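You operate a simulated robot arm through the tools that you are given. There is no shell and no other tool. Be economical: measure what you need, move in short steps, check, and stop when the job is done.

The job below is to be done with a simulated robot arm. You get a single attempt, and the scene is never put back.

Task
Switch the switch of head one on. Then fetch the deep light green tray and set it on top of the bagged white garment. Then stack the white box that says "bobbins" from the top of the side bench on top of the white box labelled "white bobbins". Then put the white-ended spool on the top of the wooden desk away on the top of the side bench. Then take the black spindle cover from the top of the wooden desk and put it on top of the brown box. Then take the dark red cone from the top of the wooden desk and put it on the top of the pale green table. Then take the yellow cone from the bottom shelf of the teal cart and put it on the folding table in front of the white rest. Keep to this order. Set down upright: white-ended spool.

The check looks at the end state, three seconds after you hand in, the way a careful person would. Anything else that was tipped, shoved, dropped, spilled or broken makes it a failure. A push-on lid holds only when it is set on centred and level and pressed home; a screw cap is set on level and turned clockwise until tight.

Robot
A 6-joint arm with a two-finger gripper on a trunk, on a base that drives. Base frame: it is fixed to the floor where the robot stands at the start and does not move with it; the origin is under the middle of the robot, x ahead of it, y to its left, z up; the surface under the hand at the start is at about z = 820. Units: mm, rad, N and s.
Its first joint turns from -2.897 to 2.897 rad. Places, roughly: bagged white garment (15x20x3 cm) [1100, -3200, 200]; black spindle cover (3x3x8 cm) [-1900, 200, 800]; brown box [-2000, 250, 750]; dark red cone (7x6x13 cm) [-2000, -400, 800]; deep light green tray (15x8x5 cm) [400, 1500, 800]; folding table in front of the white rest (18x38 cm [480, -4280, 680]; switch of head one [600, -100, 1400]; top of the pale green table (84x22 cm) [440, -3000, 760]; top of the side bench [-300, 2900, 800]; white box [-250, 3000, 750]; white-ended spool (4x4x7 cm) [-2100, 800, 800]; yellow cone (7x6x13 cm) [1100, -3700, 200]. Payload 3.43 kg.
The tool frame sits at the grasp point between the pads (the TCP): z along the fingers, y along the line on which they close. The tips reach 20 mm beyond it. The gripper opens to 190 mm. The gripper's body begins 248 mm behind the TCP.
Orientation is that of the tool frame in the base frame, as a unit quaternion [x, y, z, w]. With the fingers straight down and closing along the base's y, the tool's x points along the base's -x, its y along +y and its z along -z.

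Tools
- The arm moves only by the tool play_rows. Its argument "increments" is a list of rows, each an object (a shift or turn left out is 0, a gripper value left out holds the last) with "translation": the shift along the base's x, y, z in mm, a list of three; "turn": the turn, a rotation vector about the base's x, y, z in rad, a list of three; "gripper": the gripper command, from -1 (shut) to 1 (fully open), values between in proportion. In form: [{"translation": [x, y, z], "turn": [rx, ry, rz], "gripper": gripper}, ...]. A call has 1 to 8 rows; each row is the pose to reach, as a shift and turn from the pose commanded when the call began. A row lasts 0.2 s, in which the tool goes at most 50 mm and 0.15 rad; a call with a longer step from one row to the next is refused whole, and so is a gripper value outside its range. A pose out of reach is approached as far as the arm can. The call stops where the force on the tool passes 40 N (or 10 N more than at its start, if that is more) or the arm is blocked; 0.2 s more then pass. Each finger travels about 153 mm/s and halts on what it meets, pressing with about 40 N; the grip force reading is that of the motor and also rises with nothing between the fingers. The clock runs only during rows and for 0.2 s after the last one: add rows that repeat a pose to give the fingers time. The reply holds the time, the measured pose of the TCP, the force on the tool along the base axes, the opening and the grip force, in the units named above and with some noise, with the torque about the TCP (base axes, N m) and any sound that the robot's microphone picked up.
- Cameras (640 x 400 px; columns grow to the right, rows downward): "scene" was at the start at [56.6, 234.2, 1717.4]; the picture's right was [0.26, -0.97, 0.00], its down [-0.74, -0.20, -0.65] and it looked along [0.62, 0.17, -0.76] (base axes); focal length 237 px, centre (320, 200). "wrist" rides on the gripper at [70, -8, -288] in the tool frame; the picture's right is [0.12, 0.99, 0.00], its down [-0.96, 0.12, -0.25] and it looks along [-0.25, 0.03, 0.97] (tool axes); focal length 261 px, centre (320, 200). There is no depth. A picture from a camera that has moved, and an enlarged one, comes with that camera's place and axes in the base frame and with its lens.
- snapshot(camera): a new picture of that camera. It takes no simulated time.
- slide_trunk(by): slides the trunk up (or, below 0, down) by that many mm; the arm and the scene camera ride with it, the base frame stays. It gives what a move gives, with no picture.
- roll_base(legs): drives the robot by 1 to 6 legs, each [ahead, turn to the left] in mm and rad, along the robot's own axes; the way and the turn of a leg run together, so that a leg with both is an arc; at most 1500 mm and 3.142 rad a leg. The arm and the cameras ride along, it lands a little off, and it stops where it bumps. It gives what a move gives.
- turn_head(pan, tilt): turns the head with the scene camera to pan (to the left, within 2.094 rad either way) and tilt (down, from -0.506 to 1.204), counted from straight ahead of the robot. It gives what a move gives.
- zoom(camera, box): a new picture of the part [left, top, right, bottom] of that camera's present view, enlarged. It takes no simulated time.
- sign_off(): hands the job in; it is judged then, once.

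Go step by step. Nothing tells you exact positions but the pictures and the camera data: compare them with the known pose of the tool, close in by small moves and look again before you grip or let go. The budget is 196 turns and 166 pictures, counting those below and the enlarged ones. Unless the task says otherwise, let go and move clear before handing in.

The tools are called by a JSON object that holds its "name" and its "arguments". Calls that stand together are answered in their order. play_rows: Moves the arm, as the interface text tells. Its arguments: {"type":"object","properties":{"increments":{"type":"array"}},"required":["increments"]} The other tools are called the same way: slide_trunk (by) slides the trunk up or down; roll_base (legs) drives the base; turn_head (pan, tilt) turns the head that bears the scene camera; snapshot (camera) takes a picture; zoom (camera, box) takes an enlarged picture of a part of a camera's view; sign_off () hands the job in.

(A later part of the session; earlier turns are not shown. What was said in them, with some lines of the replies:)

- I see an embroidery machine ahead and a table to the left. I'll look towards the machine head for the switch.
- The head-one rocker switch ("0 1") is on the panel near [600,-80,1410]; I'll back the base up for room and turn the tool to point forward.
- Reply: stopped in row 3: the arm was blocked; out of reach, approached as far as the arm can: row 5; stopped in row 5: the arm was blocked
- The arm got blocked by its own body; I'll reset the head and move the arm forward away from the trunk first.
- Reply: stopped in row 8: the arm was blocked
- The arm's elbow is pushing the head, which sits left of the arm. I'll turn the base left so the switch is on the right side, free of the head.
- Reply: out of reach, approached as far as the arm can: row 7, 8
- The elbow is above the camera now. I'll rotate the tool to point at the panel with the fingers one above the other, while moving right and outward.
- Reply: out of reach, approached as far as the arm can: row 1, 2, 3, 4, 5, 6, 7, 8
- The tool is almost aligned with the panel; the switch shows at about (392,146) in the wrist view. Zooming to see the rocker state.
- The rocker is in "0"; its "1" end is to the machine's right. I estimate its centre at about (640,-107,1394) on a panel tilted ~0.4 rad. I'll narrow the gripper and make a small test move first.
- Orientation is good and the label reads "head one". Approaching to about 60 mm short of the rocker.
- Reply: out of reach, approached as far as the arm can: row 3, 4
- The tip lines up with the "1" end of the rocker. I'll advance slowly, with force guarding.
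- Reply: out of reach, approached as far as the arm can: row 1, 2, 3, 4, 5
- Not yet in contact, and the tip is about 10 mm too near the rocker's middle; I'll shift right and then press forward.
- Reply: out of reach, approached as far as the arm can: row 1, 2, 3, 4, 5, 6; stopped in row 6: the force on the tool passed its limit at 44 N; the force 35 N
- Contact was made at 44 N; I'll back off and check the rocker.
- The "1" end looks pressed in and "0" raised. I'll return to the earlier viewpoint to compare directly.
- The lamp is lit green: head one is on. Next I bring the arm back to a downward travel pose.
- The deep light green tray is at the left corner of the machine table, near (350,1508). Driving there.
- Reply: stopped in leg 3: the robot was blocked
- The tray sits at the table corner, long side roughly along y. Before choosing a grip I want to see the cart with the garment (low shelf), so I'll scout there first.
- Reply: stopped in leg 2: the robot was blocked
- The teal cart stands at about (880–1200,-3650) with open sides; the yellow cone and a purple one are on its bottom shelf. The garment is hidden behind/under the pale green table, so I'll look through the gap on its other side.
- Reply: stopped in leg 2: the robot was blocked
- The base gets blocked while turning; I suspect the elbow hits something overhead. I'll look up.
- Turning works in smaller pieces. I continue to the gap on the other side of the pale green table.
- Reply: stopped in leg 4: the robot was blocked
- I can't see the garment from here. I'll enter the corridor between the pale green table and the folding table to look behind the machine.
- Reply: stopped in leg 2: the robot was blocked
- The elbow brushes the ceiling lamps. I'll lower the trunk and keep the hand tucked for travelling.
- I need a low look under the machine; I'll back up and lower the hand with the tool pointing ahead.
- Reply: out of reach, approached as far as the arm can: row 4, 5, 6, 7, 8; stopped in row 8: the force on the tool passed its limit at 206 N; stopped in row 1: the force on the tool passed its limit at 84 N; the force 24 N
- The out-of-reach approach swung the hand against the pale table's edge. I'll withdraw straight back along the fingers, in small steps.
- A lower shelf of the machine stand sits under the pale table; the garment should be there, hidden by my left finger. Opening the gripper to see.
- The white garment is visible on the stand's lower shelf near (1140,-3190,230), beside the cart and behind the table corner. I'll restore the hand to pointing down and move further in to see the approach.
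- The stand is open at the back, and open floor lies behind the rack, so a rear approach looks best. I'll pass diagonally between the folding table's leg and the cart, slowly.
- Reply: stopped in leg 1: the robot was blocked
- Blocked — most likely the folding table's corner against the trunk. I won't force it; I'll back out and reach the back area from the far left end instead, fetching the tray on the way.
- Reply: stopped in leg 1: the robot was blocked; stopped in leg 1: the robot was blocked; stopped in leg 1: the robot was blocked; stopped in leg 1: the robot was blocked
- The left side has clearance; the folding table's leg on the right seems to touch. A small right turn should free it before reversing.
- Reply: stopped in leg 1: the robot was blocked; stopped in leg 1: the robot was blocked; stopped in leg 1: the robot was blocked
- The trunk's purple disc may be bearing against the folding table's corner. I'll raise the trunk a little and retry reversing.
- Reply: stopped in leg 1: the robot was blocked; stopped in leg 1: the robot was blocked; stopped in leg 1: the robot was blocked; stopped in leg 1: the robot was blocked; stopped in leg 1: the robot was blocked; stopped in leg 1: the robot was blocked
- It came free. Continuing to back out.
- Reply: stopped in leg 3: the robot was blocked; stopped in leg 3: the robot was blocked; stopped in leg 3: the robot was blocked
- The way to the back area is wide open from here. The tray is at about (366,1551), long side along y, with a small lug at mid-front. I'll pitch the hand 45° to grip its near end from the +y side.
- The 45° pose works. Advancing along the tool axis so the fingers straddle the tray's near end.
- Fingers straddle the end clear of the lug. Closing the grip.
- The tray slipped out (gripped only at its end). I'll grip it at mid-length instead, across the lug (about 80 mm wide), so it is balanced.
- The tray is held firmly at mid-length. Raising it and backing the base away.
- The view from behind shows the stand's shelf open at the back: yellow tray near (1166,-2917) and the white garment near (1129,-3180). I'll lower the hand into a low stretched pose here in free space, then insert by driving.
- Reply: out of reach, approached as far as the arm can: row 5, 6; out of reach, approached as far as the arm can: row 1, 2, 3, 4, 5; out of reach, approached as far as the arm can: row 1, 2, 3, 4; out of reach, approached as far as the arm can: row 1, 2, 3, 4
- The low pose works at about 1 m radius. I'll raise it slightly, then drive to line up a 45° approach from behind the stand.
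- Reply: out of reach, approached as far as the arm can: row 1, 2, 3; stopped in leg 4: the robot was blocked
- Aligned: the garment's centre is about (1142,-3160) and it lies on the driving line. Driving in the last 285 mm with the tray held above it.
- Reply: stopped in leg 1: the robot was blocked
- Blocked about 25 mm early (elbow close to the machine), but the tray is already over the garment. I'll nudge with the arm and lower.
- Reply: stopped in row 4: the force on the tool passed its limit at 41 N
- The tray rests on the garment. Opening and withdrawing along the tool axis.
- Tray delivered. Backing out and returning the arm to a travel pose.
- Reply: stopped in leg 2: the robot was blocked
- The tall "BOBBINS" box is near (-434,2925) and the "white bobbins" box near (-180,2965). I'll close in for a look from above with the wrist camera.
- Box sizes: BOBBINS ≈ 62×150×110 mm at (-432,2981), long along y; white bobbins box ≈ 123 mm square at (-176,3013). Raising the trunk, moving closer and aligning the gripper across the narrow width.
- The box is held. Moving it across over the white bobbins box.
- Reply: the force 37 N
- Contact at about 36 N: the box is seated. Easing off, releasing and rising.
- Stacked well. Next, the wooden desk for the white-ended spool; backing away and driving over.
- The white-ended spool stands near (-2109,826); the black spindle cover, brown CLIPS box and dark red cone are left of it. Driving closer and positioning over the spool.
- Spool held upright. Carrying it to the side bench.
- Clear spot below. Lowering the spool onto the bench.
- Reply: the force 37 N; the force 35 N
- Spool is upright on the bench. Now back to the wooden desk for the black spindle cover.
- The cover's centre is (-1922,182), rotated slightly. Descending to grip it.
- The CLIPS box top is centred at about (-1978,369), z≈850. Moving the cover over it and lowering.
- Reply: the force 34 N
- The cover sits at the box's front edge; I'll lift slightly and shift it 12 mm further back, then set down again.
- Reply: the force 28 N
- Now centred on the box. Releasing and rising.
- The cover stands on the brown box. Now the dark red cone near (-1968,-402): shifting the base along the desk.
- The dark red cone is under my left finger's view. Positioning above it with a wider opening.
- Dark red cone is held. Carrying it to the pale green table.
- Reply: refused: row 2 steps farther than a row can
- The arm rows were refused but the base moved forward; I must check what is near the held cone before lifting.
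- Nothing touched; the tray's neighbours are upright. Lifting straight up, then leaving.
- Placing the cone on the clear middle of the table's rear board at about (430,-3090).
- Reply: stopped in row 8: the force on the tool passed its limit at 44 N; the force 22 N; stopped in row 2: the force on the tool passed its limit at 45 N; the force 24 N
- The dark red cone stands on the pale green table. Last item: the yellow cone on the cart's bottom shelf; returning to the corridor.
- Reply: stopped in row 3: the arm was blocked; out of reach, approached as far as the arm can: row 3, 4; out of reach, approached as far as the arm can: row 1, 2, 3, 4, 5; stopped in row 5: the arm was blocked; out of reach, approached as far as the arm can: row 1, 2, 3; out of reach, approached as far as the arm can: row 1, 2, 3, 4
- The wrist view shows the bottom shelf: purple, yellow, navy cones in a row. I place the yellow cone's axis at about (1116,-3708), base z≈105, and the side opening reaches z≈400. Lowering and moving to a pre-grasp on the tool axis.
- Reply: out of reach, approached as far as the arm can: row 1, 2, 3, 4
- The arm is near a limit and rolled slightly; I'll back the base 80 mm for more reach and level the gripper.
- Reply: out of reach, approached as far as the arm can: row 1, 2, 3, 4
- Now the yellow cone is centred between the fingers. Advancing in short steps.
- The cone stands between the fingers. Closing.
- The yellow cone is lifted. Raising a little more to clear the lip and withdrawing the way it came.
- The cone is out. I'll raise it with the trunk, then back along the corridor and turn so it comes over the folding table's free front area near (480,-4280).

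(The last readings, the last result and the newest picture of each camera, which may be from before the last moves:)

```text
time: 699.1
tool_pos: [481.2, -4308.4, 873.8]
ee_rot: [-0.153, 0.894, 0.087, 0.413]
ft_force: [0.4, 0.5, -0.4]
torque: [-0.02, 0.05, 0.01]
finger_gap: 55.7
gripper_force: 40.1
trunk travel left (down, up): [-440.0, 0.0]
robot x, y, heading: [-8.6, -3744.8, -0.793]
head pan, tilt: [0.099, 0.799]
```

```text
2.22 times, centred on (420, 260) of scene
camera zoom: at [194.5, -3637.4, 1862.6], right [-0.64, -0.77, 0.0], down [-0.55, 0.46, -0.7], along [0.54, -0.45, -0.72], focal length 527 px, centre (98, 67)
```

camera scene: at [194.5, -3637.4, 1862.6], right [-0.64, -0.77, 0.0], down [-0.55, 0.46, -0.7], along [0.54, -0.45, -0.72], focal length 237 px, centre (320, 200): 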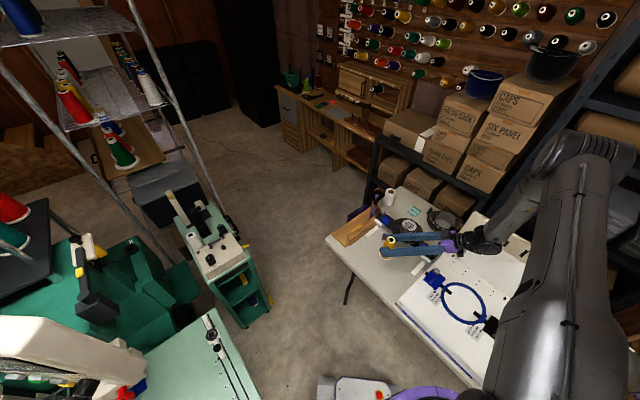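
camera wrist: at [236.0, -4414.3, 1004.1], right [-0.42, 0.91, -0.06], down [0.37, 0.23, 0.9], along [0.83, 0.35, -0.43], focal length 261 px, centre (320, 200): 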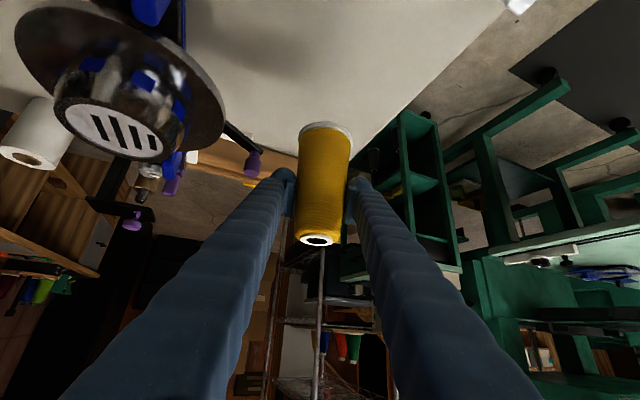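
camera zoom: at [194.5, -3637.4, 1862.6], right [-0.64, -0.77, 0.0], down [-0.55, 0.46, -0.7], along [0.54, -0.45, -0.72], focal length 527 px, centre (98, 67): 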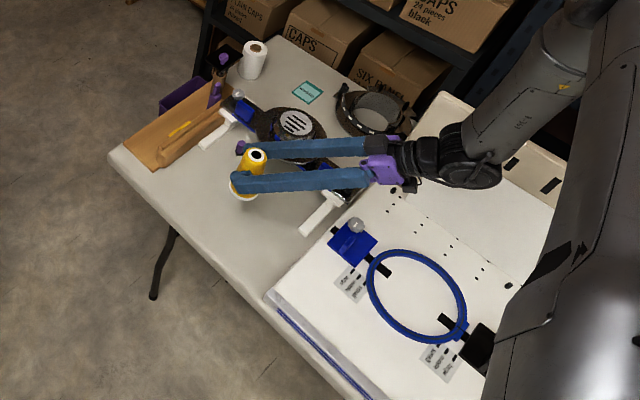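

The landing spot below is clear, in front of the cap device's white rest. Shifting slightly toward the edge and lowering.

{"name": "play_rows", "arguments": {"increments": [{"translation": [0, 10, -30]}, {"translation": [0, 22, -60]}, {"translation": [0, 22, -85]}, {"translation": [0, 22, -105]}, {"translation": [0, 22, -115]}]}}

{"name": "snapshot", "arguments": {"camera": "wrist"}}

{"name": "zoom", "arguments": {"camera": "scene", "box": [350, 200, 470, 300]}}

```text
time: 700.4
tool_pos: [482.8, -4287.4, 765.7]
ee_rot: [-0.154, 0.891, 0.087, 0.418]
ft_force: [-1.1, 5.6, 23.0]
torque: [-0.26, 0.2, 0.03]
finger_gap: 55.4
gripper_force: 40.2
trunk travel left (down, up): [-440.0, 0.0]
robot x, y, heading: [-8.2, -3744.9, -0.793]
head pan, tilt: [0.099, 0.799]
stopped in row 5: the force on the tool passed its limit at 44 N (the readings are from after the stop); the commanded pose is now the measured one
```

```text
22 pictures are left
camera wrist: at [236.5, -4393.1, 894.6], right [-0.42, 0.91, -0.07], down [0.36, 0.23, 0.9], along [0.83, 0.35, -0.42], focal length 261 px, centre (320, 200)
```

wrist: 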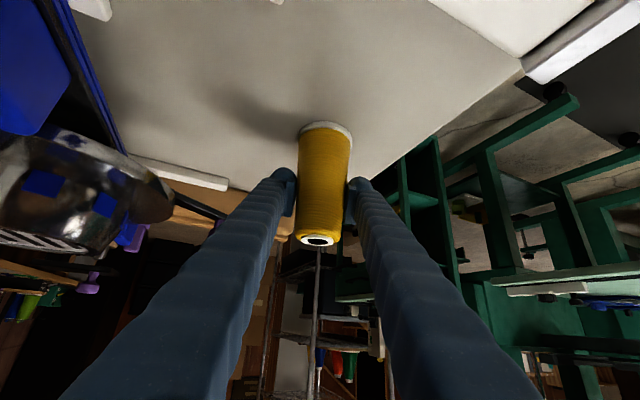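

```text
4.00 times, centred on (410, 250) of scene
camera zoom: at [192.8, -3637.6, 1863.1], right [-0.64, -0.77, 0.0], down [-0.55, 0.46, -0.7], along [0.54, -0.45, -0.72], focal length 949 px, centre (-40, 0)
```

zoom: 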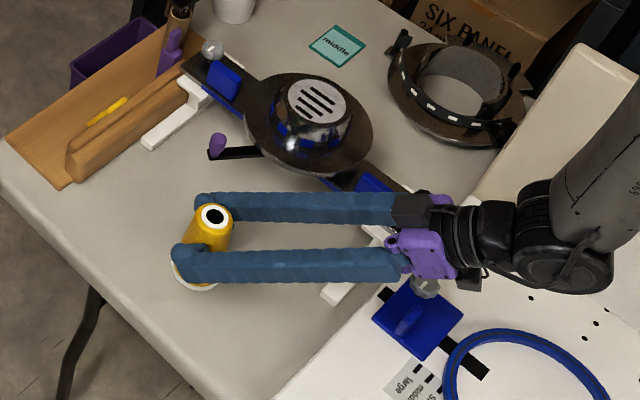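

The cone's base is on the table (z≈686). Easing off, opening, and withdrawing along the tool axis.

{"name": "play_rows", "arguments": {"increments": [{"translation": [0, 0, 2]}, {"translation": [0, 0, 2], "gripper": -0.38}, {"translation": [0, 0, 2], "gripper": -0.3}, {"translation": [0, 0, 2], "gripper": -0.2}, {"translation": [0, 0, 2], "gripper": -0.2}]}}

{"name": "play_rows", "arguments": {"increments": [{"translation": [-14, -6, 13]}, {"translation": [-36, -14, 32]}, {"translation": [-62, -25, 60]}, {"translation": [-85, -33, 90]}, {"translation": [-105, -38, 125]}]}}

{"name": "zoom", "arguments": {"camera": "scene", "box": [310, 170, 530, 350]}}

```text
time: 701.6
tool_pos: [482.4, -4288.3, 765.3]
ee_rot: [-0.153, 0.892, 0.088, 0.416]
ft_force: [-0.2, -0.1, -0.2]
torque: [0.0, -0.01, 0.0]
finger_gap: 75.8
gripper_force: 0.0
trunk travel left (down, up): [-440.0, 0.0]
robot x, y, heading: [-7.1, -3749.0, -0.795]
head pan, tilt: [0.099, 0.799]
```

```text
time: 702.8
tool_pos: [375.5, -4326.7, 889.8]
ee_rot: [-0.153, 0.892, 0.086, 0.416]
ft_force: [-0.5, 0.0, -0.1]
torque: [0.01, 0.01, 0.0]
finger_gap: 76.2
gripper_force: 0.1
trunk travel left (down, up): [-440.0, 0.0]
robot x, y, heading: [-4.3, -3747.7, -0.791]
head pan, tilt: [0.099, 0.799]
```

```text
2.22 times, centred on (420, 260) of scene
camera zoom: at [192.8, -3637.1, 1862.8], right [-0.64, -0.77, 0.0], down [-0.55, 0.46, -0.7], along [0.54, -0.45, -0.72], focal length 527 px, centre (98, 67)
```

zoom: 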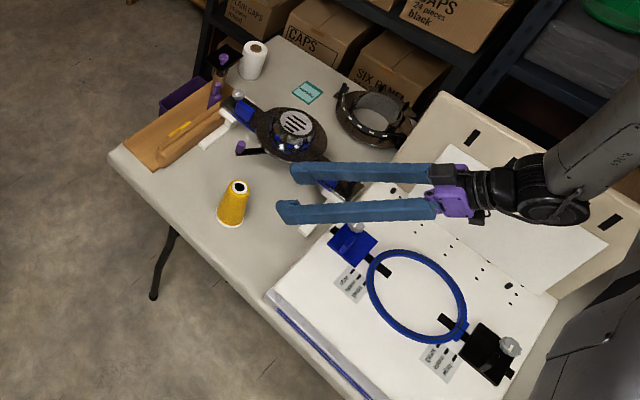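

{"name": "play_rows", "arguments": {"increments": [{"translation": [-10, 0, 35]}, {"translation": [-20, 0, 70]}]}}

{"name": "roll_base", "arguments": {"legs": [[0, 0.5]]}}

{"name": "turn_head", "arguments": {"pan": 0.6, "tilt": 0.6}}

{"name": "snapshot", "arguments": {"camera": "scene"}}

```text
time: 703.4
tool_pos: [357.0, -4328.1, 960.2]
ee_rot: [-0.154, 0.892, 0.087, 0.416]
ft_force: [-0.2, 0.6, 0.3]
torque: [-0.02, -0.01, -0.03]
finger_gap: 75.9
gripper_force: 0.1
trunk travel left (down, up): [-440.0, 0.0]
robot x, y, heading: [-7.2, -3746.0, -0.793]
head pan, tilt: [0.099, 0.799]
```

```text
time: 705.8
tool_pos: [593.6, -4083.7, 957.8]
ee_rot: [-0.37, 0.826, 0.188, 0.382]
ft_force: [-0.4, -0.2, -0.9]
torque: [0.0, -0.01, 0.05]
finger_gap: 75.9
gripper_force: 0.1
trunk travel left (down, up): [-440.0, 0.0]
robot x, y, heading: [-14.0, -3785.6, -0.295]
head pan, tilt: [0.099, 0.799]
```

```text
time: 706.8
tool_pos: [595.9, -4082.0, 960.4]
ee_rot: [-0.37, 0.826, 0.188, 0.382]
ft_force: [0.1, -0.8, 0.0]
torque: [-0.01, 0.01, 0.04]
finger_gap: 76.1
gripper_force: 0.0
trunk travel left (down, up): [-440.0, 0.0]
robot x, y, heading: [-10.1, -3779.7, -0.294]
head pan, tilt: [0.6, 0.6]
```

```text
19 pictures are left
camera scene: at [117.0, -3547.8, 1879.5], right [0.3, -0.95, 0.0], down [-0.54, -0.17, -0.82], along [0.79, 0.25, -0.57], focal length 237 px, centre (320, 200)
```

scene: 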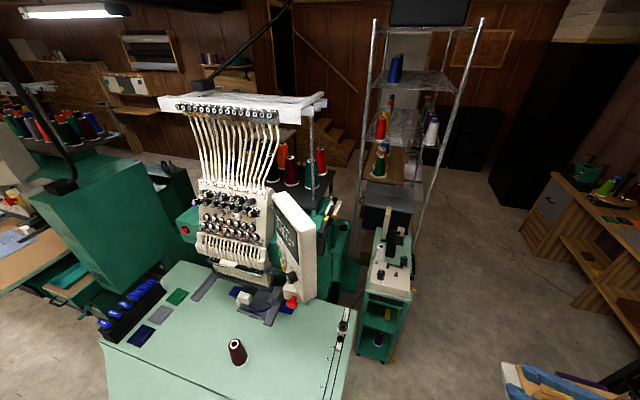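

The red cone is standing on the pale green table, the cart is in order, and the yellow cone is standing on the folding table. The gripper is empty and the arm is clear, so I'm handing in.

{"name": "sign_off", "arguments": {}}

```text
The job is handed in.
```

All seven steps are done in the order you gave, and the job is handed in. Two things could count against it:

- **Pale green table:** while I was looking for the garment, the gripper hit its edge at about 200 N.
- **Teal cart and folding table:** the base got stuck between them for a while before I backed it out.

I saw nothing tipped or moved afterwards.
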